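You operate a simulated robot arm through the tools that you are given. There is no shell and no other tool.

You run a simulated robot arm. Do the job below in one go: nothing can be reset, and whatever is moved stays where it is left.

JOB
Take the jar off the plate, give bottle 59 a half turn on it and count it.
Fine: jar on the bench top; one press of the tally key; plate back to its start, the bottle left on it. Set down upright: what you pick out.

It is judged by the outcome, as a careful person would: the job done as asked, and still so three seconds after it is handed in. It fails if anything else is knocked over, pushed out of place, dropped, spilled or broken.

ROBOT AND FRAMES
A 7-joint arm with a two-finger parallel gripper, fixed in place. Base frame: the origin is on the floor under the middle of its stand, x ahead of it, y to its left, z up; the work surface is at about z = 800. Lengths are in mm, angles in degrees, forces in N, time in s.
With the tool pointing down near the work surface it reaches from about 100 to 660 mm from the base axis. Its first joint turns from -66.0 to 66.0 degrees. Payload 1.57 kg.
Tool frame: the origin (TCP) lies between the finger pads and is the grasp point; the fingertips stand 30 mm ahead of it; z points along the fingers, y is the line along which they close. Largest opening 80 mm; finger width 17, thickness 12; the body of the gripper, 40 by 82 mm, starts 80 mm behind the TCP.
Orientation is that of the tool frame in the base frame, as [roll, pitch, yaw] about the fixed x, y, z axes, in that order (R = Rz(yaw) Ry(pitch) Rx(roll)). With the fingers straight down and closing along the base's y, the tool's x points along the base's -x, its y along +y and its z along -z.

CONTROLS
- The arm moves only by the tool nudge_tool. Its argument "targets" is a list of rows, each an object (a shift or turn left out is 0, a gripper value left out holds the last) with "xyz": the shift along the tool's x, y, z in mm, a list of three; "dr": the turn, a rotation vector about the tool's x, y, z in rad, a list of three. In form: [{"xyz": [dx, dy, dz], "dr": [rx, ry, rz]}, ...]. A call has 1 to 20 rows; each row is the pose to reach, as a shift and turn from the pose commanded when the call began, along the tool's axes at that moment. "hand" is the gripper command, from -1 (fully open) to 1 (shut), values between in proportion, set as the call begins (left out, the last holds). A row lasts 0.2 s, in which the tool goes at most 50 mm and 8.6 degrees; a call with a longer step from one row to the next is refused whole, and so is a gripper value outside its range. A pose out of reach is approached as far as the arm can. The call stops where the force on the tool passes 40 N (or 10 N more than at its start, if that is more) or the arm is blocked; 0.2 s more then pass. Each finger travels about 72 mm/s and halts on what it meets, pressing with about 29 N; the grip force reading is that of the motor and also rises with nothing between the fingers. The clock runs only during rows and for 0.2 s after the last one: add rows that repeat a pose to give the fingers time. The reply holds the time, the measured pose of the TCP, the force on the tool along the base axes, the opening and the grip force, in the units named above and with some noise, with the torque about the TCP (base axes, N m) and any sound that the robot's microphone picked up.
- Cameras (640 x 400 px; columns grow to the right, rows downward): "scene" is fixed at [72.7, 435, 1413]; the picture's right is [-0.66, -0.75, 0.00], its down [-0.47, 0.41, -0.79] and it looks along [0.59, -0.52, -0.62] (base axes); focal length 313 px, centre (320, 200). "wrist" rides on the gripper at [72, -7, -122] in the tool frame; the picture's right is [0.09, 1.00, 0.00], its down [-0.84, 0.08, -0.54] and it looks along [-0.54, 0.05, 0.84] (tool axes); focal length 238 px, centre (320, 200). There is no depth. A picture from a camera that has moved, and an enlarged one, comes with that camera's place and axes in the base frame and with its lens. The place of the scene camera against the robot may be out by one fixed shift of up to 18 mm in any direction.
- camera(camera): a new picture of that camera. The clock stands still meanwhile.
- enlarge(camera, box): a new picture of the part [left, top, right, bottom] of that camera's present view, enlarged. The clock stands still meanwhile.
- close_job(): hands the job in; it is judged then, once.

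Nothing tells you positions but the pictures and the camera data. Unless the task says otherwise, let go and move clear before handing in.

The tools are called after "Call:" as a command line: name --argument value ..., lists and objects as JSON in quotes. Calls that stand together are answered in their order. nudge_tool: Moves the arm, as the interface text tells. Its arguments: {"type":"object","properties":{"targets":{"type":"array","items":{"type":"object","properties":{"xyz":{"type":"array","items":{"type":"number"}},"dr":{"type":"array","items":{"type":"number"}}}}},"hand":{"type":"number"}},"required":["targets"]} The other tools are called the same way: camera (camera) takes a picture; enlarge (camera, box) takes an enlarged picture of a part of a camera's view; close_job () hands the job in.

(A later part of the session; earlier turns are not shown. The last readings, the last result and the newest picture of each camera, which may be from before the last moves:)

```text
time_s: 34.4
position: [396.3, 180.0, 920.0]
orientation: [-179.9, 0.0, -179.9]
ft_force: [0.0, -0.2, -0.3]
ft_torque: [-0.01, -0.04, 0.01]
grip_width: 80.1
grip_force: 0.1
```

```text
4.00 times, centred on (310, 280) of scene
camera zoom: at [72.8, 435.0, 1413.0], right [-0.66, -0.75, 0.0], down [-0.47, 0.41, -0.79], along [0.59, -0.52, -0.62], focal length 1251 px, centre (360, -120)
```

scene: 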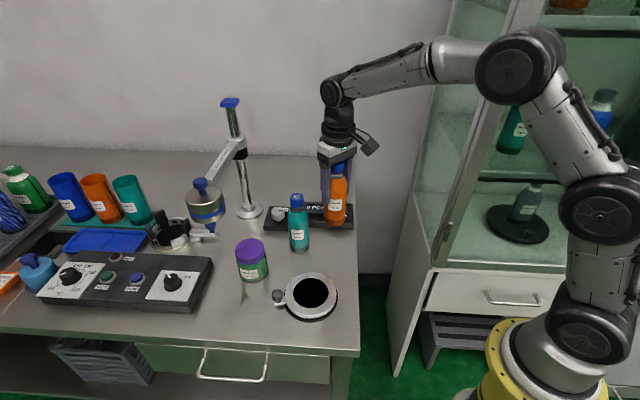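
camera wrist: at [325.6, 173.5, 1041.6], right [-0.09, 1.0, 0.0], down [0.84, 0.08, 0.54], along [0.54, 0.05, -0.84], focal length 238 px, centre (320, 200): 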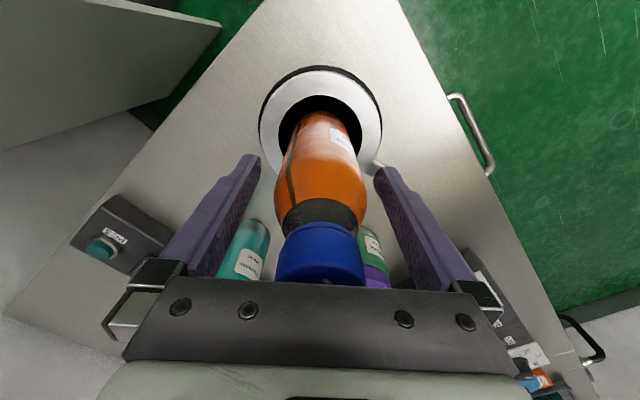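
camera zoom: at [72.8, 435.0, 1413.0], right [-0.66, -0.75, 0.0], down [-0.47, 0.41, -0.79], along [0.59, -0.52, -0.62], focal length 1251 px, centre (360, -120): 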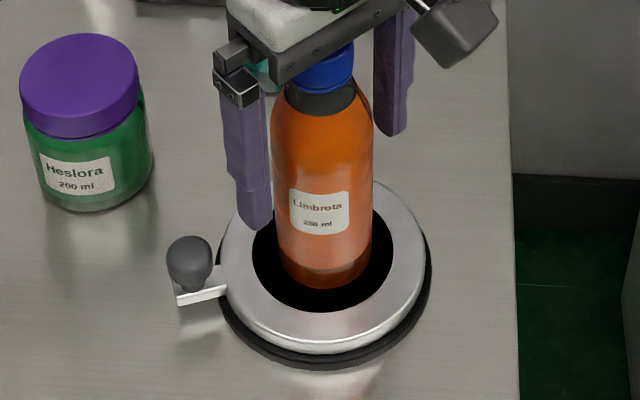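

Bottle 59 is standing on the plate. I'll rise straight up clear of its cap.

Call:
nudge_tool --targets '[{"xyz": [0, 0, -10]}, {"xyz": [0, 0, -30]}, {"xyz": [0, 0, -60]}, {"xyz": [0, 0, -90]}, {"xyz": [0, 0, -120]}, {"xyz": [0, 0, -150]}, {"xyz": [0, 0, -180]}, {"xyz": [0, 0, -180]}]'

Call:
camera --camera "wrist"

Call:
enlarge --camera "wrist" --box '[260, 60, 400, 180]'

Call:
enlarge --camera "scene" --box '[250, 230, 350, 330]'

```text
time_s: 36.2
position: [395.2, 180.3, 1100.1]
orientation: [-180.0, 0.0, -180.0]
ft_force: [-0.2, 0.2, 0.2]
ft_torque: [-0.01, -0.01, -0.02]
grip_width: 80.2
grip_force: 0.0
```

```text
taken
camera wrist: at [325.3, 173.5, 1221.8], right [-0.09, 1.0, 0.0], down [0.84, 0.08, 0.54], along [0.54, 0.05, -0.84], focal length 238 px, centre (320, 200)
```

wrist: 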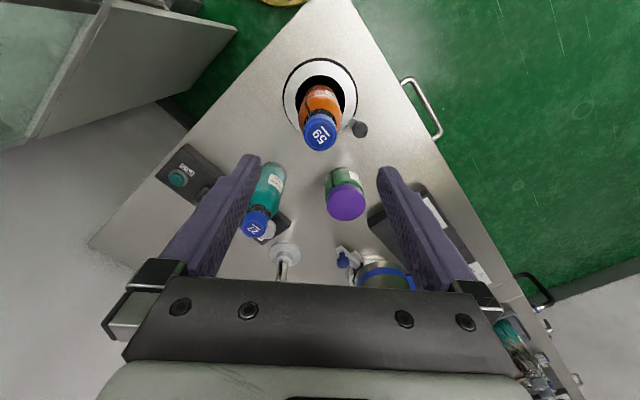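

```text
3.33 times, centred on (330, 120) of wrist
camera zoom: at [325.3, 173.5, 1221.8], right [-0.09, 1.0, 0.0], down [0.84, 0.08, 0.54], along [0.54, 0.05, -0.84], focal length 794 px, centre (287, 467)
```

zoom: 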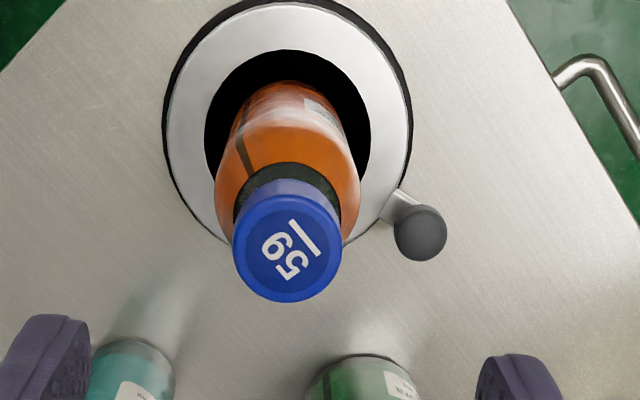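

```text
4.00 times, centred on (300, 280) of scene
camera zoom: at [72.7, 435.0, 1413.0], right [-0.66, -0.75, 0.0], down [-0.47, 0.41, -0.79], along [0.59, -0.52, -0.62], focal length 1251 px, centre (400, -120)
```

zoom: 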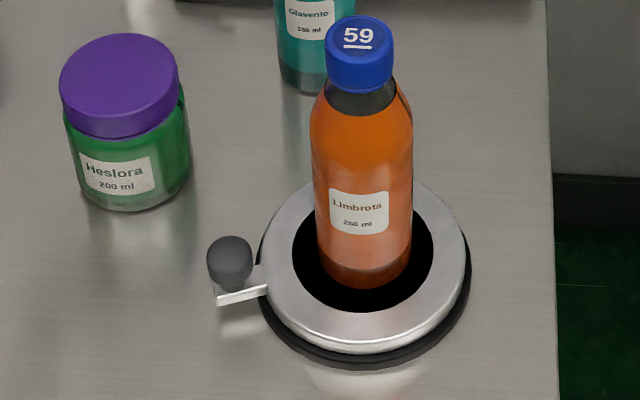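

Bottle 59 stands centred on the plate. The plate axis is near (398.5, 180) and the knob near (429, 246), so the knob's radius is about 73 mm at about 65°. I'll move high above the knob and turn the tool so its camera side points away from the bottle, which also tests the wrist range.

Call:
nudge_tool --targets '[{"xyz": [-2.4, 4.7, 0], "dr": [0, 0, 0.1434]}, {"xyz": [-4.7, 9.4, 0], "dr": [0, 0, 0.2868]}, {"xyz": [-7.1, 14.1, 0], "dr": [0, 0, 0.4302]}, {"xyz": [-9.4, 18.9, 0], "dr": [0, 0, 0.5736]}, {"xyz": [-11.8, 23.6, 0], "dr": [0, 0, 0.717]}, {"xyz": [-14.1, 28.3, 0], "dr": [0, 0, 0.8604]}, {"xyz": [-16.5, 33, 0], "dr": [0, 0, 1.0038]}, {"xyz": [-18.9, 37.7, 0], "dr": [0, 0, 1.1472]}, {"xyz": [-21.2, 42.4, 0], "dr": [0, 0, 1.2906]}, {"xyz": [-23.6, 47.1, 0], "dr": [0, 0, 1.434]}, {"xyz": [-25.9, 51.9, 0], "dr": [0, 0, 1.5774]}, {"xyz": [-28.3, 56.6, 0], "dr": [0, 0, 1.7208]}, {"xyz": [-30.6, 61.3, 0], "dr": [0, 0, 1.8642]}, {"xyz": [-33, 66, 0], "dr": [0, 0, 2.007]}, {"xyz": [-33, 66, 0], "dr": [0, 0, 2.007]}]'

Call:
camera --camera "wrist"

Call:
camera --camera "scene"

```text
time_s: 39.4
position: [429.4, 246.2, 1099.9]
orientation: [-179.9, 0.1, 64.8]
ft_force: [-0.2, 0.0, -0.4]
ft_torque: [-0.03, -0.01, 0.01]
grip_width: 79.8
grip_force: 0.0
```

```text
taken
camera wrist: at [455.1, 314.3, 1221.2], right [0.94, -0.34, 0.0], down [-0.28, -0.79, 0.54], along [-0.18, -0.51, -0.84], focal length 238 px, centre (320, 200)
```

wrist: 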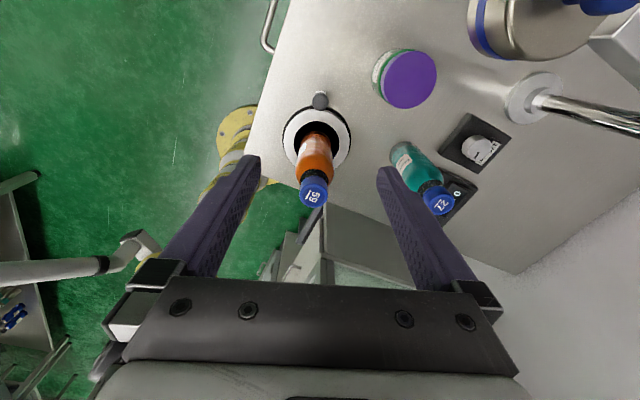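

```text
taken
```

scene: 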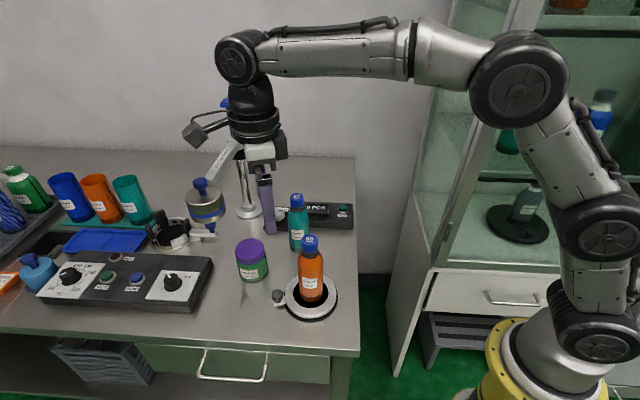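

The wrist reaches yaw 65 fine. I'll enlarge the plate in this view to refine the knob and plate axis before rehearsing the arc in the air.

Call:
enlarge --camera "wrist" --box '[260, 80, 380, 220]'

Call:
enlarge --camera "wrist" --box '[280, 85, 360, 145]'

Call:
enlarge --camera "scene" --box '[260, 270, 350, 330]'

```text
2.86 times, centred on (320, 150) of wrist
camera zoom: at [455.1, 314.3, 1221.2], right [0.94, -0.34, 0.0], down [-0.28, -0.79, 0.54], along [-0.18, -0.51, -0.84], focal length 681 px, centre (320, 343)
```

zoom: 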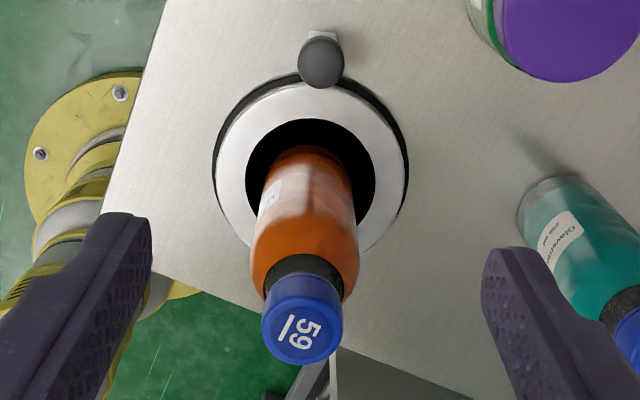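

```text
6.67 times, centred on (320, 115) of wrist
camera zoom: at [455.1, 314.3, 1221.2], right [0.94, -0.34, 0.0], down [-0.28, -0.79, 0.54], along [-0.18, -0.51, -0.84], focal length 1589 px, centre (320, 767)
```

zoom: 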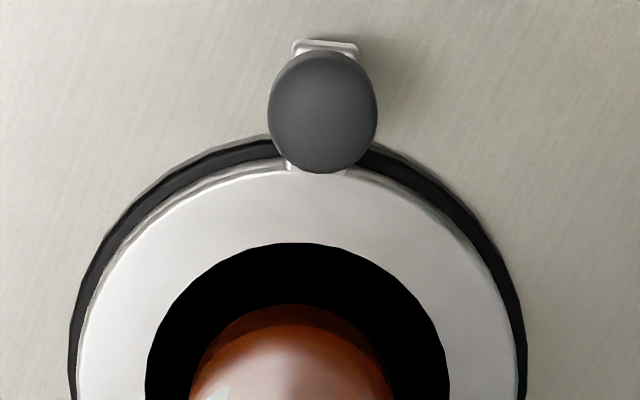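

```text
6.67 times, centred on (305, 300) of scene
camera zoom: at [72.8, 435.0, 1413.0], right [-0.66, -0.75, 0.0], down [-0.47, 0.41, -0.79], along [0.59, -0.52, -0.62], focal length 2084 px, centre (420, -467)
```

zoom: 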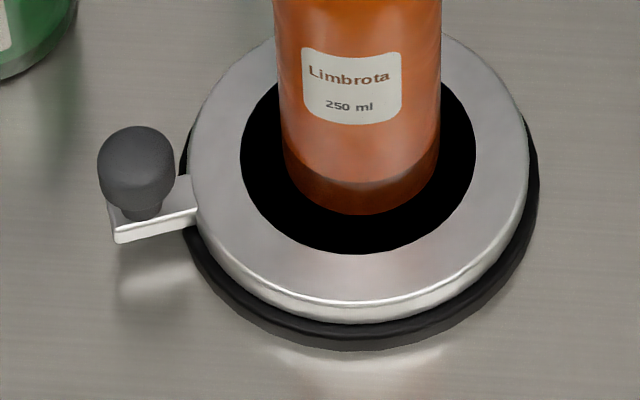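

The knob refines to about (431, 247.5, 840) and the plate axis to about (399, 182). I'll rehearse the half-turn arc in the air to confirm the arm can follow it with the camera side always outward.

Call:
nudge_tool --targets '[{"xyz": [-0.4, -7.63, 0], "dr": [0, 0, -0.10472]}, {"xyz": [-1.6, -15.18, 0], "dr": [0, 0, -0.20944]}, {"xyz": [-3.57, -22.56, 0], "dr": [0, 0, -0.31416]}, {"xyz": [-6.31, -29.69, 0], "dr": [0, 0, -0.41888]}, {"xyz": [-9.78, -36.5, 0], "dr": [0, 0, -0.5236]}, {"xyz": [-13.94, -42.91, 0], "dr": [0, 0, -0.62832]}, {"xyz": [-18.75, -48.85, 0], "dr": [0, 0, -0.73304]}, {"xyz": [-24.15, -54.25, 0], "dr": [0, 0, -0.83776]}, {"xyz": [-30.09, -59.06, 0], "dr": [0, 0, -0.94248]}, {"xyz": [-36.5, -63.22, 0], "dr": [0, 0, -1.0472]}, {"xyz": [-43.31, -66.69, 0], "dr": [0, 0, -1.15192]}, {"xyz": [-50.44, -69.43, 0], "dr": [0, 0, -1.25664]}, {"xyz": [-57.82, -71.4, 0], "dr": [0, 0, -1.36136]}, {"xyz": [-65.37, -72.6, 0], "dr": [0, 0, -1.46608]}, {"xyz": [-73, -73, 0], "dr": [0, 0, -1.5708]}, {"xyz": [-73, -73, 0], "dr": [0, 0, -1.5708]}]'

Call:
nudge_tool --targets '[{"xyz": [-0.4, -7.63, 0], "dr": [0, 0, -0.10472]}, {"xyz": [-1.6, -15.18, 0], "dr": [0, 0, -0.20944]}, {"xyz": [-3.57, -22.56, 0], "dr": [0, 0, -0.31416]}, {"xyz": [-6.31, -29.69, 0], "dr": [0, 0, -0.41888]}, {"xyz": [-9.78, -36.5, 0], "dr": [0, 0, -0.5236]}, {"xyz": [-13.94, -42.91, 0], "dr": [0, 0, -0.62832]}, {"xyz": [-18.75, -48.85, 0], "dr": [0, 0, -0.73304]}, {"xyz": [-24.15, -54.25, 0], "dr": [0, 0, -0.83776]}, {"xyz": [-30.09, -59.06, 0], "dr": [0, 0, -0.94248]}, {"xyz": [-36.5, -63.22, 0], "dr": [0, 0, -1.0472]}, {"xyz": [-43.31, -66.69, 0], "dr": [0, 0, -1.15192]}, {"xyz": [-50.44, -69.43, 0], "dr": [0, 0, -1.25664]}, {"xyz": [-57.82, -71.4, 0], "dr": [0, 0, -1.36136]}, {"xyz": [-65.37, -72.6, 0], "dr": [0, 0, -1.46608]}, {"xyz": [-73, -73, 0], "dr": [0, 0, -1.5708]}, {"xyz": [-73, -73, 0], "dr": [0, 0, -1.5708]}]'

Call:
camera --camera "scene"

Call:
camera --camera "wrist"

```text
time_s: 42.8
position: [333.2, 210.2, 1099.3]
orientation: [-180.0, 0.0, 155.0]
ft_force: [-0.1, -1.1, 0.1]
ft_torque: [-0.02, 0.0, 0.01]
grip_width: 80.0
grip_force: 0.0
```

```text
time_s: 46.2
position: [368.5, 113.6, 1099.9]
orientation: [180.0, -0.1, -114.9]
ft_force: [-0.9, 0.4, -0.7]
ft_torque: [0.01, 0.0, -0.01]
grip_width: 80.0
grip_force: 0.0
```

```text
taken
```

scene: 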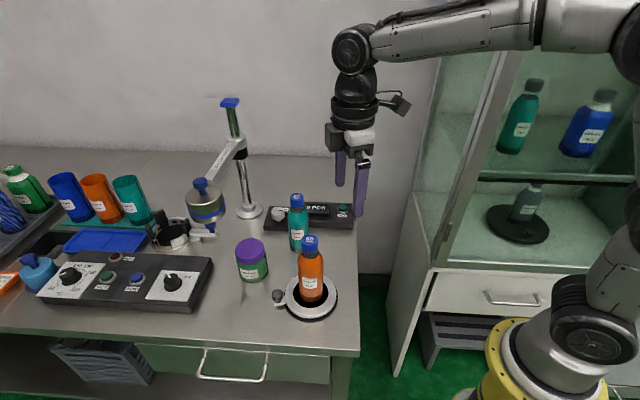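

```text
taken
camera wrist: at [344.7, 45.8, 1221.6], right [-0.94, 0.34, 0.0], down [0.28, 0.79, 0.54], along [0.18, 0.51, -0.84], focal length 238 px, centre (320, 200)
```

wrist: 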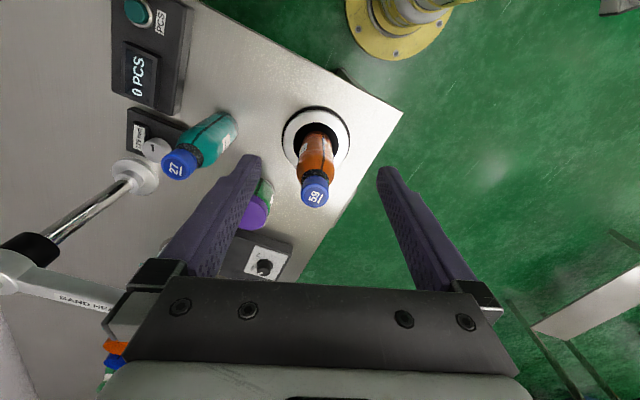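

The full arc is reachable. This opposite view lets me cancel camera bias, so I'll measure the plate from here.

Call:
enlarge --camera "wrist" --box '[270, 95, 370, 215]'

Call:
enlarge --camera "wrist" --box '[280, 95, 360, 155]'

```text
3.33 times, centred on (320, 155) of wrist
camera zoom: at [344.7, 45.8, 1221.6], right [-0.94, 0.34, 0.0], down [0.28, 0.79, 0.54], along [0.18, 0.51, -0.84], focal length 794 px, centre (320, 350)
```

zoom: 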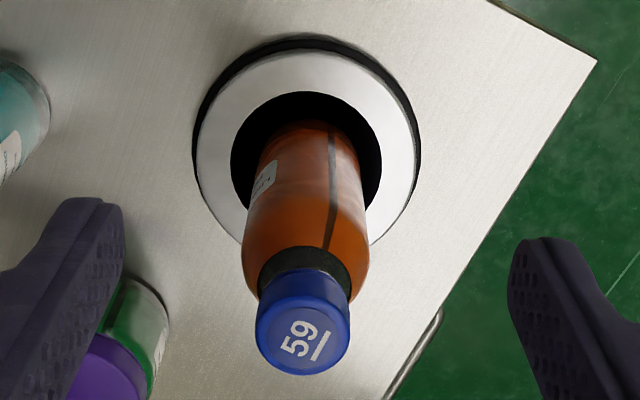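

```text
6.67 times, centred on (320, 125) of wrist
camera zoom: at [344.7, 45.8, 1221.6], right [-0.94, 0.34, 0.0], down [0.28, 0.79, 0.54], along [0.18, 0.51, -0.84], focal length 1589 px, centre (320, 700)
```

zoom: 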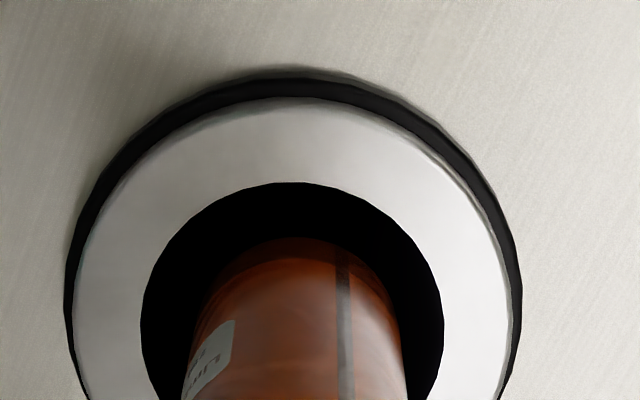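

The axis is about (400.4, 180.6), the knob radius about 73.3 and the knob about (431.4, 247.0). I'll go back along the arc in the air to above the knob and set the fingers about 40 mm apart.

Call:
nudge_tool --targets '[{"xyz": [-0.4, 7.63, 0], "dr": [0, 0, 0.10472]}, {"xyz": [-1.6, 15.18, 0], "dr": [0, 0, 0.20944]}, {"xyz": [-3.57, 22.56, 0], "dr": [0, 0, 0.31416]}, {"xyz": [-6.31, 29.69, 0], "dr": [0, 0, 0.41888]}, {"xyz": [-9.78, 36.5, 0], "dr": [0, 0, 0.5236]}, {"xyz": [-13.94, 42.91, 0], "dr": [0, 0, 0.62832]}, {"xyz": [-18.75, 48.85, 0], "dr": [0, 0, 0.73304]}, {"xyz": [-24.15, 54.25, 0], "dr": [0, 0, 0.83776]}, {"xyz": [-30.09, 59.06, 0], "dr": [0, 0, 0.94248]}, {"xyz": [-36.5, 63.22, 0], "dr": [0, 0, 1.0472]}, {"xyz": [-43.31, 66.69, 0], "dr": [0, 0, 1.15192]}, {"xyz": [-50.44, 69.43, 0], "dr": [0, 0, 1.25664]}, {"xyz": [-57.82, 71.4, 0], "dr": [0, 0, 1.36136]}, {"xyz": [-65.37, 72.6, 0], "dr": [0, 0, 1.46608]}, {"xyz": [-73, 73, 0], "dr": [0, 0, 1.5708]}, {"xyz": [-73, 73, 0], "dr": [0, 0, 1.5708]}]' --hand 0

Call:
nudge_tool --targets '[{"xyz": [-0.4, 7.63, 0], "dr": [0, 0, 0.10472]}, {"xyz": [-1.6, 15.18, 0], "dr": [0, 0, 0.20944]}, {"xyz": [-3.57, 22.56, 0], "dr": [0, 0, 0.31416]}, {"xyz": [-6.31, 29.69, 0], "dr": [0, 0, 0.41888]}, {"xyz": [-9.78, 36.5, 0], "dr": [0, 0, 0.5236]}, {"xyz": [-13.94, 42.91, 0], "dr": [0, 0, 0.62832]}, {"xyz": [-18.75, 48.85, 0], "dr": [0, 0, 0.73304]}, {"xyz": [-24.15, 54.25, 0], "dr": [0, 0, 0.83776]}, {"xyz": [-30.09, 59.06, 0], "dr": [0, 0, 0.94248]}, {"xyz": [-36.5, 63.22, 0], "dr": [0, 0, 1.0472]}, {"xyz": [-43.31, 66.69, 0], "dr": [0, 0, 1.15192]}, {"xyz": [-50.44, 69.43, 0], "dr": [0, 0, 1.25664]}, {"xyz": [-57.82, 71.4, 0], "dr": [0, 0, 1.36136]}, {"xyz": [-65.37, 72.6, 0], "dr": [0, 0, 1.46608]}, {"xyz": [-73, 73, 0], "dr": [0, 0, 1.5708]}, {"xyz": [-73, 73, 0], "dr": [0, 0, 1.5708]}]'

```text
time_s: 49.6
position: [331.9, 210.0, 1100.2]
orientation: [179.9, 0.0, 154.9]
ft_force: [-0.1, 0.1, 0.0]
ft_torque: [0.01, 0.01, 0.01]
grip_width: 39.9
grip_force: 0.0
```

```text
time_s: 53.0
position: [430.4, 246.2, 1099.9]
orientation: [-179.9, 0.0, 64.9]
ft_force: [-0.2, -0.3, 0.9]
ft_torque: [0.0, 0.0, 0.01]
grip_width: 40.1
grip_force: 0.1
```

Next I'll lower to z ≈ 915 above the knob with a small lateral correction, then check.

Call:
nudge_tool --targets '[{"xyz": [1.5, 1.3, 15]}, {"xyz": [1.5, 1.3, 45]}, {"xyz": [1.5, 1.3, 75]}, {"xyz": [1.5, 1.3, 105]}, {"xyz": [1.5, 1.3, 135]}, {"xyz": [1.5, 1.3, 165]}, {"xyz": [1.5, 1.3, 185]}, {"xyz": [1.5, 1.3, 185]}]'

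Call:
camera --camera "wrist"

Call:
enlarge --camera "wrist" --box '[260, 90, 380, 190]'

Call:
enlarge --camera "scene" --box '[230, 190, 370, 330]'

```text
time_s: 54.8
position: [431.1, 246.6, 915.0]
orientation: [180.0, 0.0, 65.0]
ft_force: [-0.7, 1.3, -0.4]
ft_torque: [0.04, 0.0, -0.04]
grip_width: 40.1
grip_force: 0.0
```

```text
taken
camera wrist: at [456.6, 314.6, 1035.6], right [0.94, -0.34, 0.0], down [-0.28, -0.79, 0.54], along [-0.18, -0.51, -0.84], focal length 238 px, centre (320, 200)
```

wrist: 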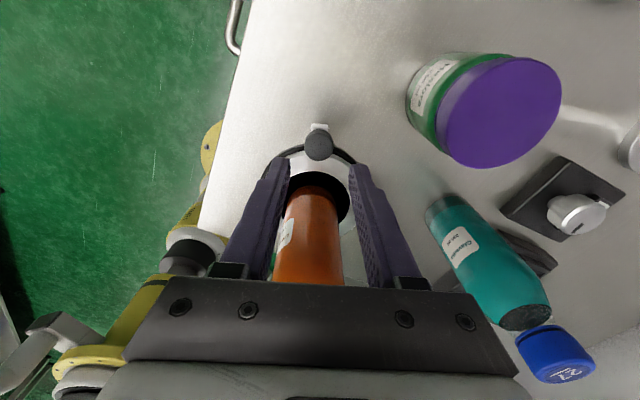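

```text
4.00 times, centred on (320, 140) of wrist
camera zoom: at [456.6, 314.6, 1035.6], right [0.94, -0.34, 0.0], down [-0.28, -0.79, 0.54], along [-0.18, -0.51, -0.84], focal length 953 px, centre (320, 440)
```

zoom: 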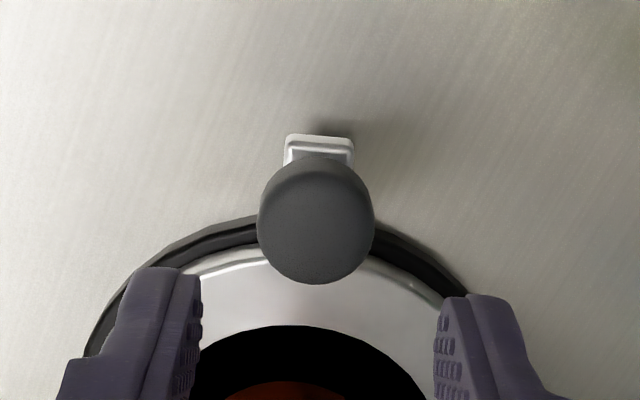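

```text
2.86 times, centred on (300, 260) of scene
camera zoom: at [72.8, 435.0, 1413.0], right [-0.66, -0.75, 0.0], down [-0.47, 0.41, -0.79], along [0.59, -0.52, -0.62], focal length 893 px, centre (377, 29)
```

zoom: 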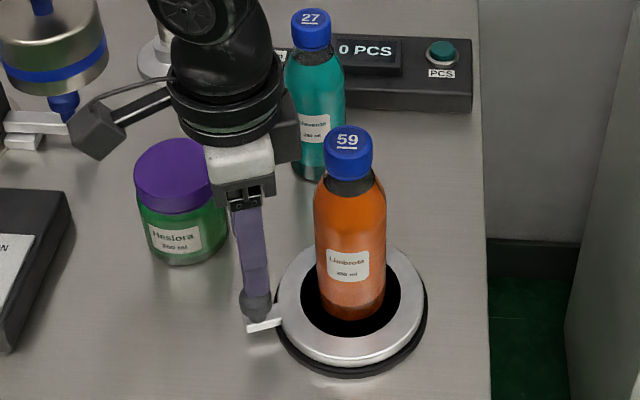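

The knob sits 1.5 mm to one side and 1.7 mm outward of the tool axis. I'll correct that and lower the fingers around it to tip height about 830.

Call:
nudge_tool --targets '[{"xyz": [1.6, -1.4, 10]}, {"xyz": [1.6, -1.4, 25]}, {"xyz": [1.6, -1.4, 38]}, {"xyz": [1.6, -1.4, 48]}, {"xyz": [1.6, -1.4, 55]}, {"xyz": [1.6, -1.4, 55]}]'

Call:
camera --camera "wrist"

Call:
enlarge --camera "wrist" --box '[260, 130, 380, 230]'

Call:
enlarge --camera "scene" --box '[230, 230, 350, 330]'

```text
time_s: 56.2
position: [430.7, 248.6, 860.4]
orientation: [-179.9, 0.0, 64.9]
ft_force: [-0.2, -0.7, 0.4]
ft_torque: [0.01, 0.0, 0.02]
grip_width: 40.3
grip_force: 0.0
```

```text
taken
camera wrist: at [456.1, 317.2, 981.5], right [0.94, -0.34, 0.0], down [-0.28, -0.79, 0.54], along [-0.18, -0.51, -0.84], focal length 238 px, centre (320, 200)
```

wrist: 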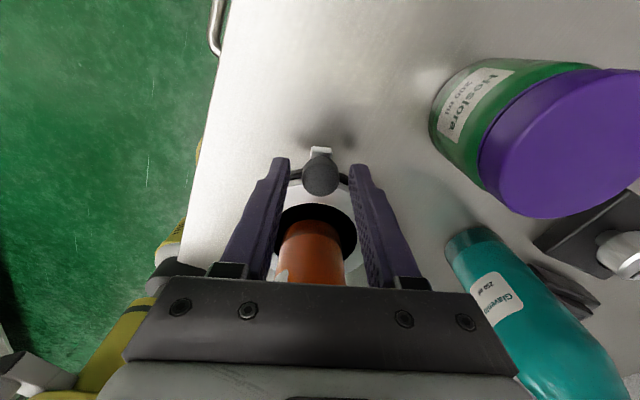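

```text
4.00 times, centred on (320, 180) of wrist
camera zoom: at [456.1, 317.2, 981.5], right [0.94, -0.34, 0.0], down [-0.28, -0.79, 0.54], along [-0.18, -0.51, -0.84], focal length 953 px, centre (320, 280)
```

zoom: 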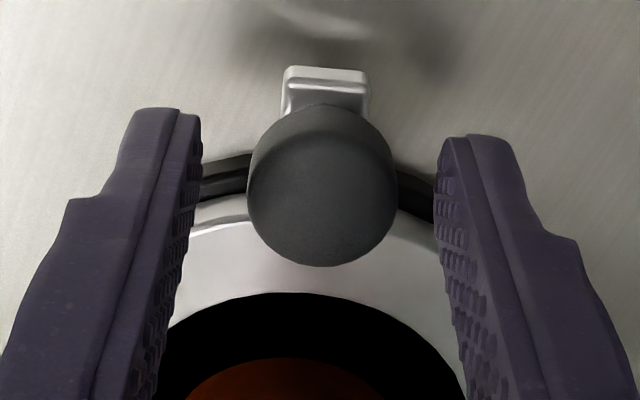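

```text
4.00 times, centred on (290, 280) of scene
camera zoom: at [72.8, 435.0, 1413.0], right [-0.66, -0.75, 0.0], down [-0.47, 0.41, -0.79], along [0.59, -0.52, -0.62], focal length 1251 px, centre (440, -120)
```

zoom: 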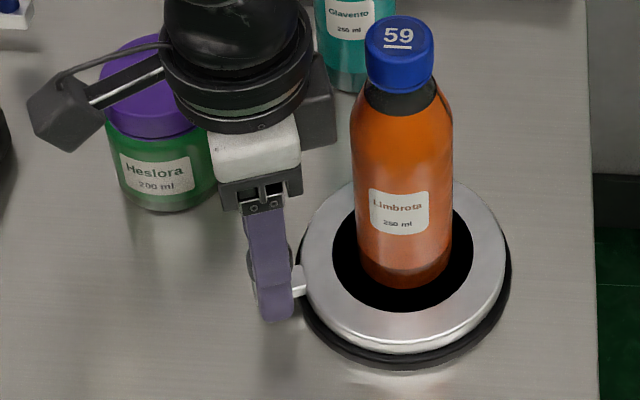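

The knob is centred between the fingers. I'll close to a loose cage, about 30 mm around the 25 mm knob.

Call:
nudge_tool --targets '[{"xyz": [0, 0, 0]}, {"xyz": [0, 0, 0]}]' --hand 0.27

Call:
enlarge --camera "wrist" --box '[260, 130, 380, 230]'

```text
time_s: 56.8
position: [430.6, 248.3, 860.3]
orientation: [179.9, 0.0, 65.0]
ft_force: [-0.6, -0.1, 0.1]
ft_torque: [0.0, 0.01, -0.01]
grip_width: 29.0
grip_force: 0.0
```

```text
4.00 times, centred on (320, 180) of wrist
camera zoom: at [456.1, 317.1, 981.6], right [0.94, -0.34, 0.0], down [-0.28, -0.79, 0.54], along [-0.18, -0.51, -0.84], focal length 953 px, centre (320, 280)
```

zoom: 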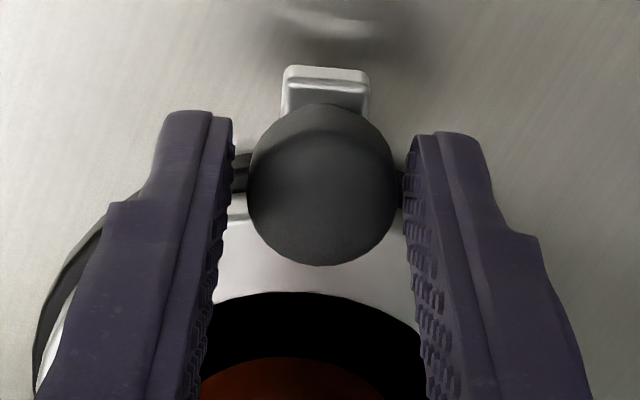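

The cage looks good. I'll try a 10° nudge counter-clockwise (toward the bench front) and see whether the plate turns freely.

Call:
nudge_tool --targets '[{"xyz": [-0.05, -2.1, 0], "dr": [0, 0, -0.0284]}, {"xyz": [-0.17, -4.3, 0], "dr": [0, 0, -0.0582]}, {"xyz": [-0.59, -8.58, 0], "dr": [0, 0, -0.1164]}, {"xyz": [-1.26, -12.84, 0], "dr": [0, 0, -0.17453]}]'

Call:
camera --camera "wrist"

Call:
enlarge --camera "scene" --box '[230, 230, 350, 330]'

```text
time_s: 57.8
position: [417.7, 252.7, 859.3]
orientation: [179.9, 0.0, 75.1]
ft_force: [1.5, 0.1, 1.0]
ft_torque: [0.01, -0.01, 0.01]
grip_width: 29.5
grip_force: 0.3
```

```text
taken
camera wrist: at [431.4, 325.0, 981.6], right [0.99, -0.17, 0.0], down [-0.14, -0.83, 0.54], along [-0.09, -0.53, -0.84], focal length 238 px, centre (320, 200)
```

wrist: 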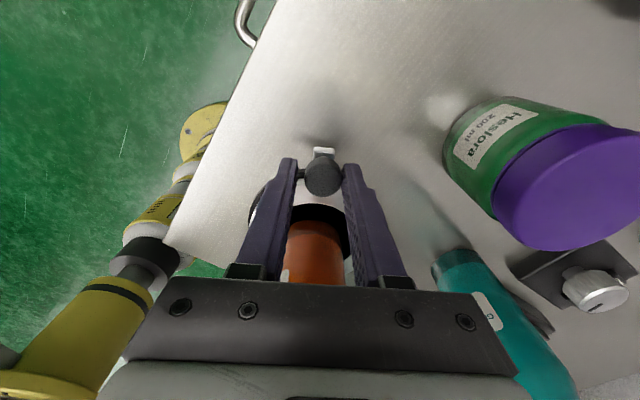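

```text
4.00 times, centred on (290, 280) of scene
camera zoom: at [72.8, 435.0, 1413.0], right [-0.66, -0.75, 0.0], down [-0.47, 0.41, -0.79], along [0.59, -0.52, -0.62], focal length 1251 px, centre (440, -120)
```

zoom: 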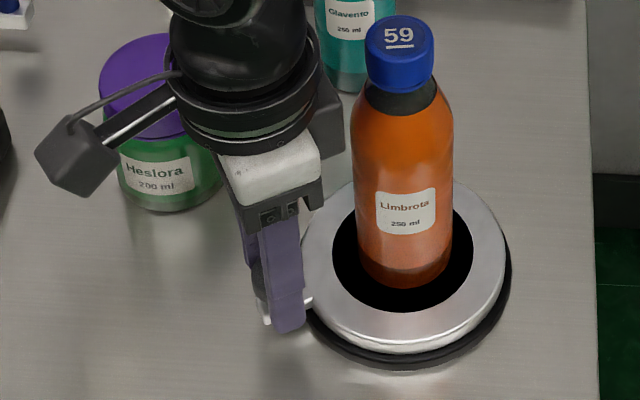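

The plate turns freely with about 1.5 N. I'll continue the arc another 80° to the quarter-turn mark.

Call:
nudge_tool --targets '[{"xyz": [-0.35, -6.45, 0], "dr": [0, 0, -0.08727]}, {"xyz": [-1.26, -12.84, 0], "dr": [0, 0, -0.17453]}, {"xyz": [-2.73, -19.13, 0], "dr": [0, 0, -0.2618]}, {"xyz": [-4.74, -25.26, 0], "dr": [0, 0, -0.34907]}, {"xyz": [-7.27, -31.2, 0], "dr": [0, 0, -0.43633]}, {"xyz": [-10.31, -36.89, 0], "dr": [0, 0, -0.5236]}, {"xyz": [-13.84, -42.3, 0], "dr": [0, 0, -0.61087]}, {"xyz": [-17.83, -47.38, 0], "dr": [0, 0, -0.69813]}, {"xyz": [-22.24, -52.09, 0], "dr": [0, 0, -0.7854]}, {"xyz": [-27.05, -56.4, 0], "dr": [0, 0, -0.87266]}, {"xyz": [-32.21, -60.28, 0], "dr": [0, 0, -0.95993]}, {"xyz": [-37.69, -63.69, 0], "dr": [0, 0, -1.0472]}, {"xyz": [-43.45, -66.61, 0], "dr": [0, 0, -1.13446]}, {"xyz": [-49.44, -69.01, 0], "dr": [0, 0, -1.22173]}, {"xyz": [-55.62, -70.89, 0], "dr": [0, 0, -1.309]}, {"xyz": [-61.94, -72.22, 0], "dr": [0, 0, -1.39626]}, {"xyz": [-61.94, -72.22, 0], "dr": [0, 0, -1.39626]}]'

Call:
camera --camera "wrist"

Call:
enlarge --camera "wrist" --box '[260, 130, 380, 230]'

Call:
enlarge --camera "scene" --box '[230, 210, 370, 330]'

```text
time_s: 61.4
position: [333.2, 210.8, 859.6]
orientation: [-179.9, 0.0, 155.1]
ft_force: [1.2, 0.5, -0.1]
ft_torque: [0.0, 0.02, 0.01]
grip_width: 29.4
grip_force: 0.1
```

```text
taken
camera wrist: at [265.4, 236.4, 981.4], right [0.34, 0.94, 0.0], down [0.79, -0.28, 0.54], along [0.51, -0.18, -0.84], focal length 238 px, centre (320, 200)
```

wrist: 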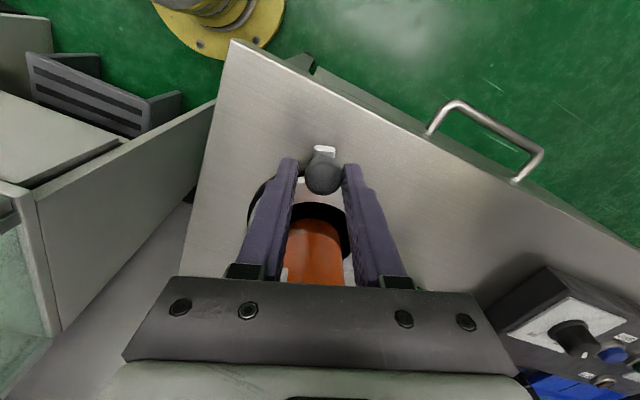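

```text
4.00 times, centred on (320, 180) of wrist
camera zoom: at [265.4, 236.4, 981.4], right [0.34, 0.94, 0.0], down [0.79, -0.28, 0.54], along [0.51, -0.18, -0.84], focal length 953 px, centre (320, 280)
```

zoom: 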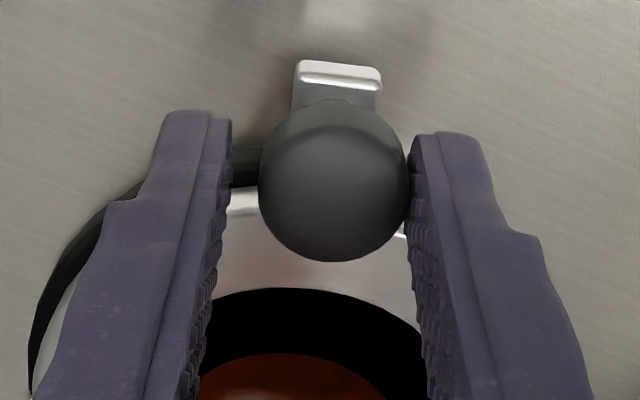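

```text
3.33 times, centred on (300, 270) of scene
camera zoom: at [72.8, 435.0, 1412.9], right [-0.66, -0.75, 0.0], down [-0.47, 0.41, -0.79], along [0.59, -0.52, -0.62], focal length 1042 px, centre (387, -33)
```

zoom: 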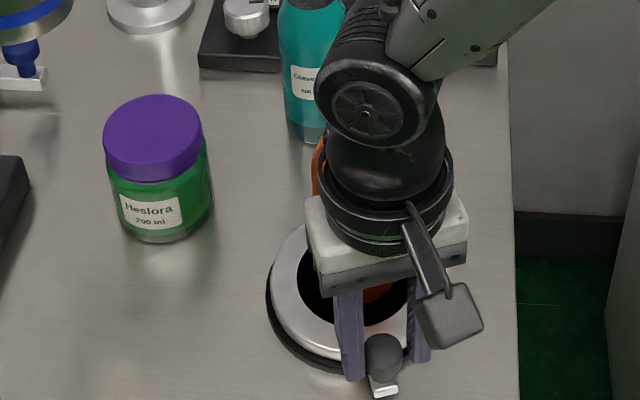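

The knob is tracking well and the radius is unchanged. I'll continue through the second quarter, slightly past 90° to take up the 1.4° finger slack.

Call:
nudge_tool --targets '[{"xyz": [-0.35, -6.45, 0], "dr": [0, 0, -0.08727]}, {"xyz": [-1.26, -12.84, 0], "dr": [0, 0, -0.17453]}, {"xyz": [-2.73, -19.13, 0], "dr": [0, 0, -0.2618]}, {"xyz": [-4.74, -25.26, 0], "dr": [0, 0, -0.34907]}, {"xyz": [-7.27, -31.2, 0], "dr": [0, 0, -0.43633]}, {"xyz": [-10.31, -36.89, 0], "dr": [0, 0, -0.5236]}, {"xyz": [-13.84, -42.3, 0], "dr": [0, 0, -0.61087]}, {"xyz": [-17.83, -47.38, 0], "dr": [0, 0, -0.69813]}, {"xyz": [-22.24, -52.09, 0], "dr": [0, 0, -0.7854]}, {"xyz": [-27.05, -56.4, 0], "dr": [0, 0, -0.87266]}, {"xyz": [-32.21, -60.28, 0], "dr": [0, 0, -0.95993]}, {"xyz": [-37.69, -63.69, 0], "dr": [0, 0, -1.0472]}, {"xyz": [-43.45, -66.61, 0], "dr": [0, 0, -1.13446]}, {"xyz": [-49.44, -69.01, 0], "dr": [0, 0, -1.22173]}, {"xyz": [-55.62, -70.89, 0], "dr": [0, 0, -1.309]}, {"xyz": [-61.94, -72.22, 0], "dr": [0, 0, -1.39626]}, {"xyz": [-68.35, -72.99, 0], "dr": [0, 0, -1.48353]}, {"xyz": [-74.8, -73.2, 0], "dr": [0, 0, -1.5708]}, {"xyz": [-76.74, -73.15, 0], "dr": [0, 0, -1.59698]}, {"xyz": [-76.74, -73.15, 0], "dr": [0, 0, -1.59698]}]'

Call:
camera --camera "wrist"

Call:
enlarge --camera "wrist" --box '[260, 130, 380, 230]'

Call:
enlarge --camera "scene" --box '[230, 210, 370, 330]'

```text
time_s: 65.6
position: [370.7, 112.3, 860.4]
orientation: [-180.0, 0.0, -113.5]
ft_force: [-0.8, 1.4, 0.5]
ft_torque: [0.04, 0.06, -0.02]
grip_width: 30.1
grip_force: 0.6
```

```text
taken
camera wrist: at [349.5, 44.9, 981.4], right [-0.95, 0.31, 0.0], down [0.26, 0.8, 0.54], along [0.17, 0.52, -0.84], focal length 238 px, centre (320, 200)
```

wrist: 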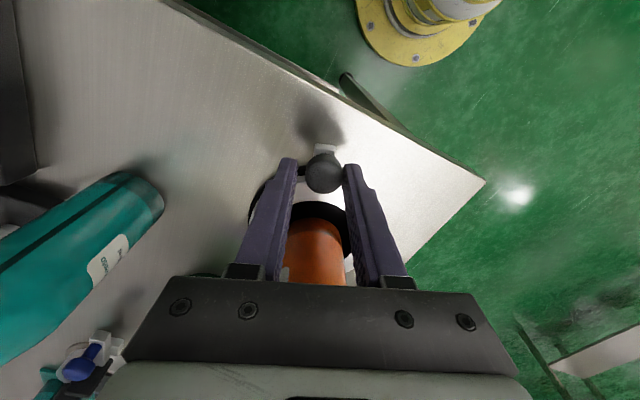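

```text
4.00 times, centred on (320, 180) of wrist
camera zoom: at [349.5, 44.9, 981.4], right [-0.95, 0.31, 0.0], down [0.26, 0.8, 0.54], along [0.17, 0.52, -0.84], focal length 953 px, centre (320, 280)
```

zoom: 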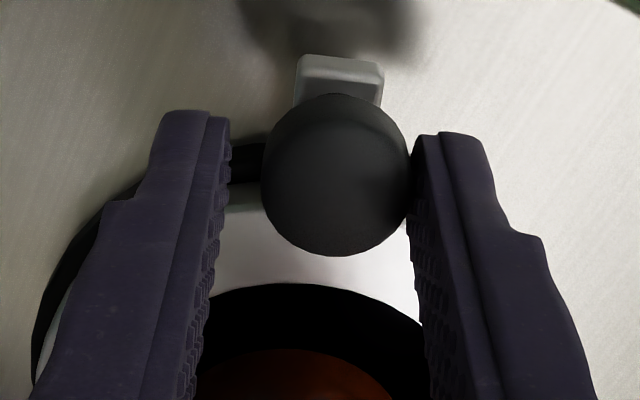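

```text
3.33 times, centred on (300, 270) of scene
camera zoom: at [72.7, 435.0, 1412.9], right [-0.66, -0.75, 0.0], down [-0.47, 0.41, -0.79], along [0.59, -0.52, -0.62], focal length 1042 px, centre (387, -33)
```

zoom: 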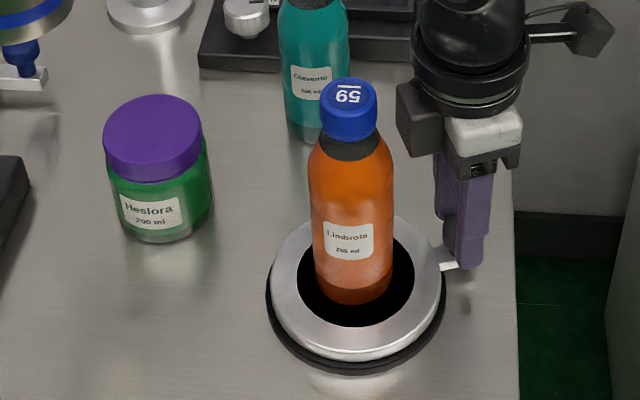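

The plate and bottle have come about half way round: the cap's 59 is now inverted and the lever points the opposite way. I'll add about 1.2° for the finger slack, then pause there.

Call:
nudge_tool --targets '[{"xyz": [-0.04, -1.55, 0], "dr": [0, 0, -0.0209]}, {"xyz": [-0.04, -1.55, 0], "dr": [0, 0, -0.0209]}, {"xyz": [-0.04, -1.55, 0], "dr": [0, 0, -0.0209]}]'

Call:
enlarge --camera "wrist" --box '[260, 130, 380, 230]'

Call:
enlarge --camera "scene" --box '[260, 250, 380, 330]'

```text
time_s: 66.4
position: [371.7, 112.4, 861.0]
orientation: [180.0, 0.0, -112.4]
ft_force: [-3.4, 2.6, -0.7]
ft_torque: [0.01, 0.09, -0.03]
grip_width: 32.7
grip_force: 1.9
```

```text
4.00 times, centred on (320, 180) of wrist
camera zoom: at [352.1, 43.8, 981.1], right [-0.96, 0.29, 0.0], down [0.25, 0.8, 0.54], along [0.16, 0.52, -0.84], focal length 953 px, centre (320, 280)
```

zoom: 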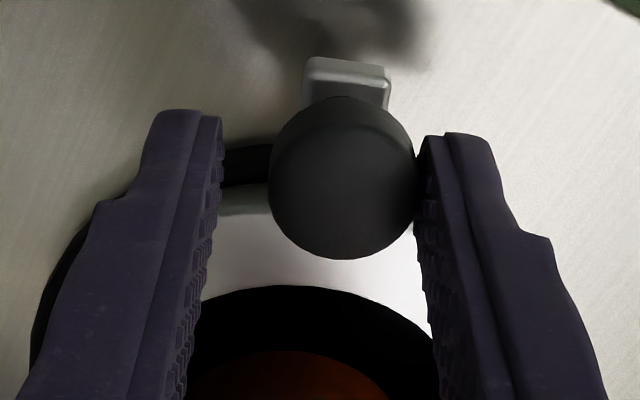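

```text
5.00 times, centred on (320, 290) of scene
camera zoom: at [72.7, 435.1, 1412.9], right [-0.66, -0.75, 0.0], down [-0.47, 0.41, -0.79], along [0.59, -0.52, -0.62], focal length 1563 px, centre (320, -250)
```

zoom: 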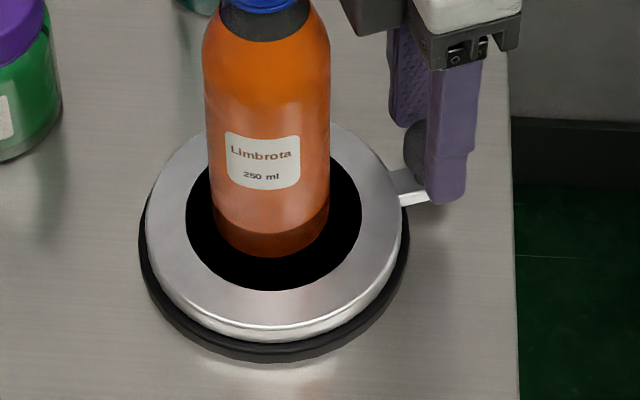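

The fingers yielded slightly, so the plate has reached its half-turn stop. I'll bring it back the same way: 90°, then another 90°, then the last bit carefully.

Call:
nudge_tool --targets '[{"xyz": [-0.05, 2.6, 0], "dr": [0, 0, 0.0349]}, {"xyz": [-0.21, 6.45, 0], "dr": [0, 0, 0.08727]}, {"xyz": [-0.99, 12.86, 0], "dr": [0, 0, 0.17453]}, {"xyz": [-2.31, 19.18, 0], "dr": [0, 0, 0.2618]}, {"xyz": [-4.19, 25.36, 0], "dr": [0, 0, 0.34907]}, {"xyz": [-6.6, 31.35, 0], "dr": [0, 0, 0.43633]}, {"xyz": [-9.51, 37.11, 0], "dr": [0, 0, 0.5236]}, {"xyz": [-12.92, 42.59, 0], "dr": [0, 0, 0.61087]}, {"xyz": [-16.8, 47.76, 0], "dr": [0, 0, 0.69813]}, {"xyz": [-21.11, 52.56, 0], "dr": [0, 0, 0.7854]}, {"xyz": [-25.82, 56.98, 0], "dr": [0, 0, 0.87266]}, {"xyz": [-30.9, 60.96, 0], "dr": [0, 0, 0.95993]}, {"xyz": [-36.31, 64.49, 0], "dr": [0, 0, 1.0472]}, {"xyz": [-42, 67.53, 0], "dr": [0, 0, 1.13446]}, {"xyz": [-47.94, 70.07, 0], "dr": [0, 0, 1.22173]}, {"xyz": [-54.07, 72.07, 0], "dr": [0, 0, 1.309]}, {"xyz": [-60.36, 73.54, 0], "dr": [0, 0, 1.39626]}, {"xyz": [-66.75, 74.45, 0], "dr": [0, 0, 1.48353]}, {"xyz": [-73.2, 74.8, 0], "dr": [0, 0, 1.5708]}, {"xyz": [-73.2, 74.8, 0], "dr": [0, 0, 1.5708]}]'

Call:
enlarge --camera "wrist" --box '[260, 130, 380, 230]'

Call:
camera --camera "scene"

```text
time_s: 70.6
position: [330.9, 207.7, 860.9]
orientation: [179.9, 0.0, 157.7]
ft_force: [0.6, 0.2, 0.5]
ft_torque: [-0.01, -0.01, 0.0]
grip_width: 29.2
grip_force: 0.3
```

```text
4.00 times, centred on (320, 180) of wrist
camera zoom: at [263.3, 230.0, 981.2], right [0.29, 0.96, 0.0], down [0.8, -0.25, 0.54], along [0.52, -0.16, -0.84], focal length 953 px, centre (320, 280)
```

zoom: 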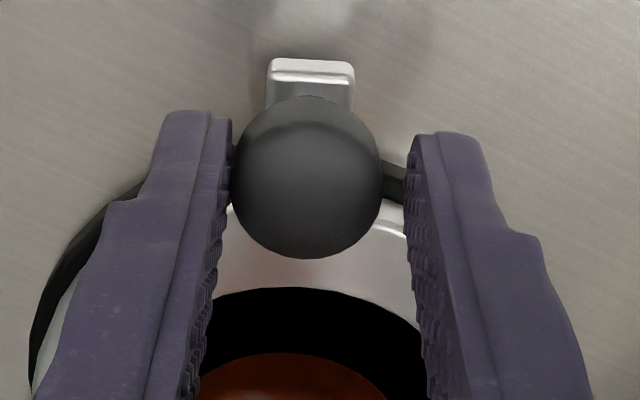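

```text
taken
```

scene: 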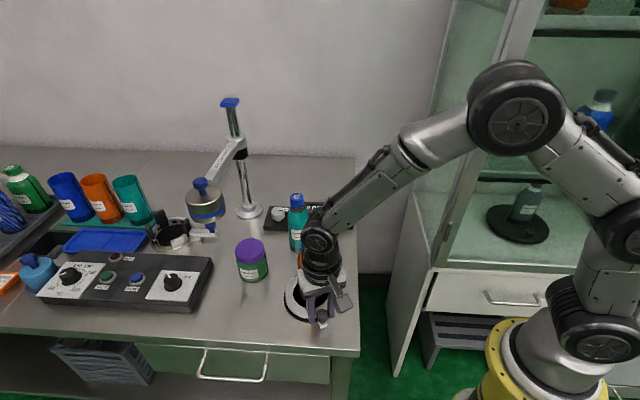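

Halfway back, with the other finger pushing. I'll continue another 90°.

Call:
nudge_tool --targets '[{"xyz": [-0.21, 6.45, 0], "dr": [0, 0, 0.08727]}, {"xyz": [-0.99, 12.86, 0], "dr": [0, 0, 0.17453]}, {"xyz": [-2.31, 19.18, 0], "dr": [0, 0, 0.2618]}, {"xyz": [-4.19, 25.36, 0], "dr": [0, 0, 0.34907]}, {"xyz": [-6.6, 31.35, 0], "dr": [0, 0, 0.43633]}, {"xyz": [-9.51, 37.11, 0], "dr": [0, 0, 0.5236]}, {"xyz": [-12.92, 42.59, 0], "dr": [0, 0, 0.61087]}, {"xyz": [-16.8, 47.76, 0], "dr": [0, 0, 0.69813]}, {"xyz": [-21.11, 52.56, 0], "dr": [0, 0, 0.7854]}, {"xyz": [-25.82, 56.98, 0], "dr": [0, 0, 0.87266]}, {"xyz": [-30.9, 60.96, 0], "dr": [0, 0, 0.95993]}, {"xyz": [-36.31, 64.49, 0], "dr": [0, 0, 1.0472]}, {"xyz": [-42, 67.53, 0], "dr": [0, 0, 1.13446]}, {"xyz": [-47.94, 70.07, 0], "dr": [0, 0, 1.22173]}, {"xyz": [-54.07, 72.07, 0], "dr": [0, 0, 1.309]}, {"xyz": [-60.36, 73.54, 0], "dr": [0, 0, 1.39626]}, {"xyz": [-66.75, 74.45, 0], "dr": [0, 0, 1.48353]}, {"xyz": [-73.2, 74.8, 0], "dr": [0, 0, 1.5708]}, {"xyz": [-73.2, 74.8, 0], "dr": [0, 0, 1.5708]}]'

Call:
enlarge --camera "wrist" --box '[260, 130, 380, 230]'

Call:
enlarge --camera "scene" --box '[230, 230, 350, 330]'

```text
time_s: 74.6
position: [427.1, 250.3, 859.9]
orientation: [-179.9, 0.0, 67.6]
ft_force: [0.3, -0.1, -1.0]
ft_torque: [0.02, 0.03, 0.01]
grip_width: 29.1
grip_force: 0.4
```

```text
4.00 times, centred on (320, 180) of wrist
camera zoom: at [449.9, 319.3, 981.4], right [0.96, -0.29, 0.0], down [-0.25, -0.8, 0.54], along [-0.16, -0.52, -0.84], focal length 953 px, centre (320, 280)
```

zoom: 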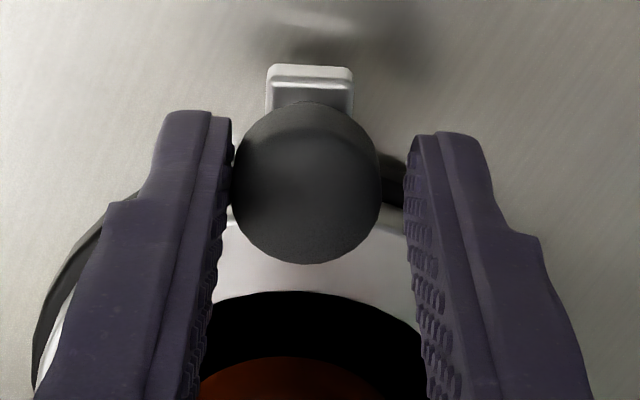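

```text
4.00 times, centred on (290, 280) of scene
camera zoom: at [72.8, 435.0, 1412.9], right [-0.66, -0.75, 0.0], down [-0.47, 0.41, -0.79], along [0.59, -0.52, -0.62], focal length 1251 px, centre (440, -120)
```

zoom: 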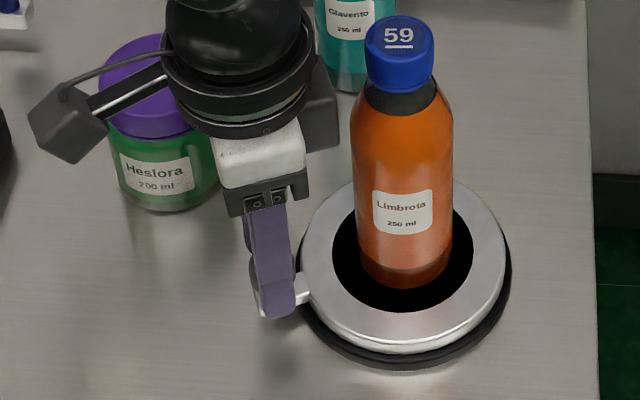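

About 4.6° remains, counting slack. I'll push 2.7° and then in finer steps, watching for the start stop.

Call:
nudge_tool --targets '[{"xyz": [0, 1.74, 0], "dr": [0, 0, 0.0236]}, {"xyz": [-0.04, 3.49, 0], "dr": [0, 0, 0.0471]}, {"xyz": [-0.08, 4.35, 0], "dr": [0, 0, 0.0588]}, {"xyz": [-0.08, 4.35, 0], "dr": [0, 0, 0.0588]}]'

Call:
enlarge --camera "wrist" --box '[260, 130, 380, 230]'

```text
time_s: 75.6
position: [432.3, 249.1, 860.3]
orientation: [180.0, -0.1, 64.4]
ft_force: [0.0, 0.0, -0.3]
ft_torque: [-0.02, 0.05, -0.02]
grip_width: 29.5
grip_force: 0.4
```

```text
4.00 times, centred on (320, 180) of wrist
camera zoom: at [457.6, 316.6, 981.9], right [0.94, -0.35, 0.0], down [-0.29, -0.79, 0.54], along [-0.19, -0.51, -0.84], focal length 953 px, centre (320, 280)
```

zoom: 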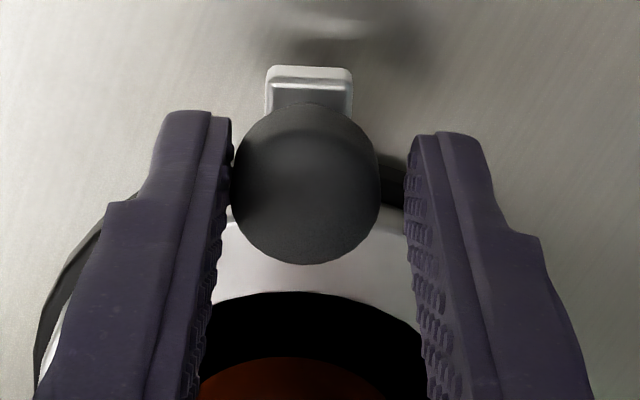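

Call:
nudge_tool --targets '[{"xyz": [0, 0.8, 0], "dr": [0, 0, 0.011]}, {"xyz": [-0.01, 1.7, 0], "dr": [0, 0, 0.023]}, {"xyz": [-0.01, 1.7, 0], "dr": [0, 0, 0.023]}]'

Call:
enlarge --camera "wrist" --box '[260, 130, 380, 230]'

Call:
enlarge --camera "scene" --box '[250, 240, 370, 340]'

```text
time_s: 76.4
position: [433.0, 247.2, 859.9]
orientation: [-180.0, 0.0, 63.0]
ft_force: [-0.3, 0.2, 0.1]
ft_torque: [0.01, 0.03, 0.04]
grip_width: 29.6
grip_force: 0.6
```

```text
4.00 times, centred on (320, 180) of wrist
camera zoom: at [460.6, 315.5, 981.6], right [0.93, -0.37, 0.0], down [-0.31, -0.78, 0.54], along [-0.2, -0.5, -0.84], focal length 953 px, centre (320, 280)
```

zoom: 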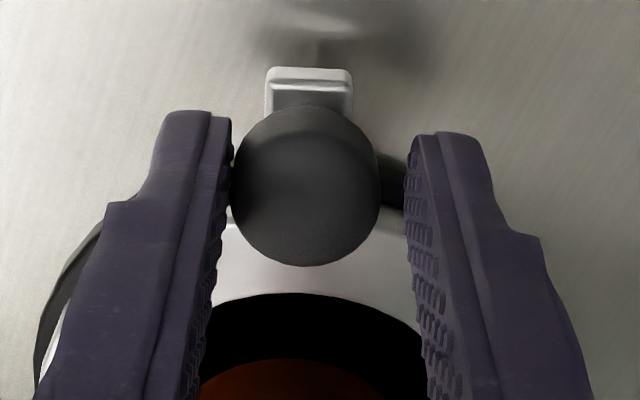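

```text
4.00 times, centred on (310, 290) of scene
camera zoom: at [72.7, 435.0, 1412.9], right [-0.66, -0.75, 0.0], down [-0.47, 0.41, -0.79], along [0.59, -0.52, -0.62], focal length 1251 px, centre (360, -160)
```

zoom: 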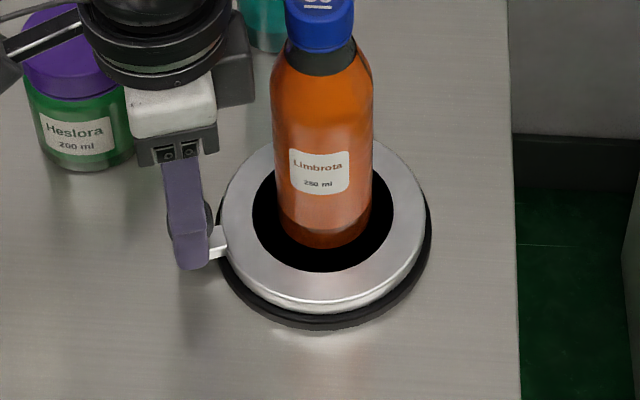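

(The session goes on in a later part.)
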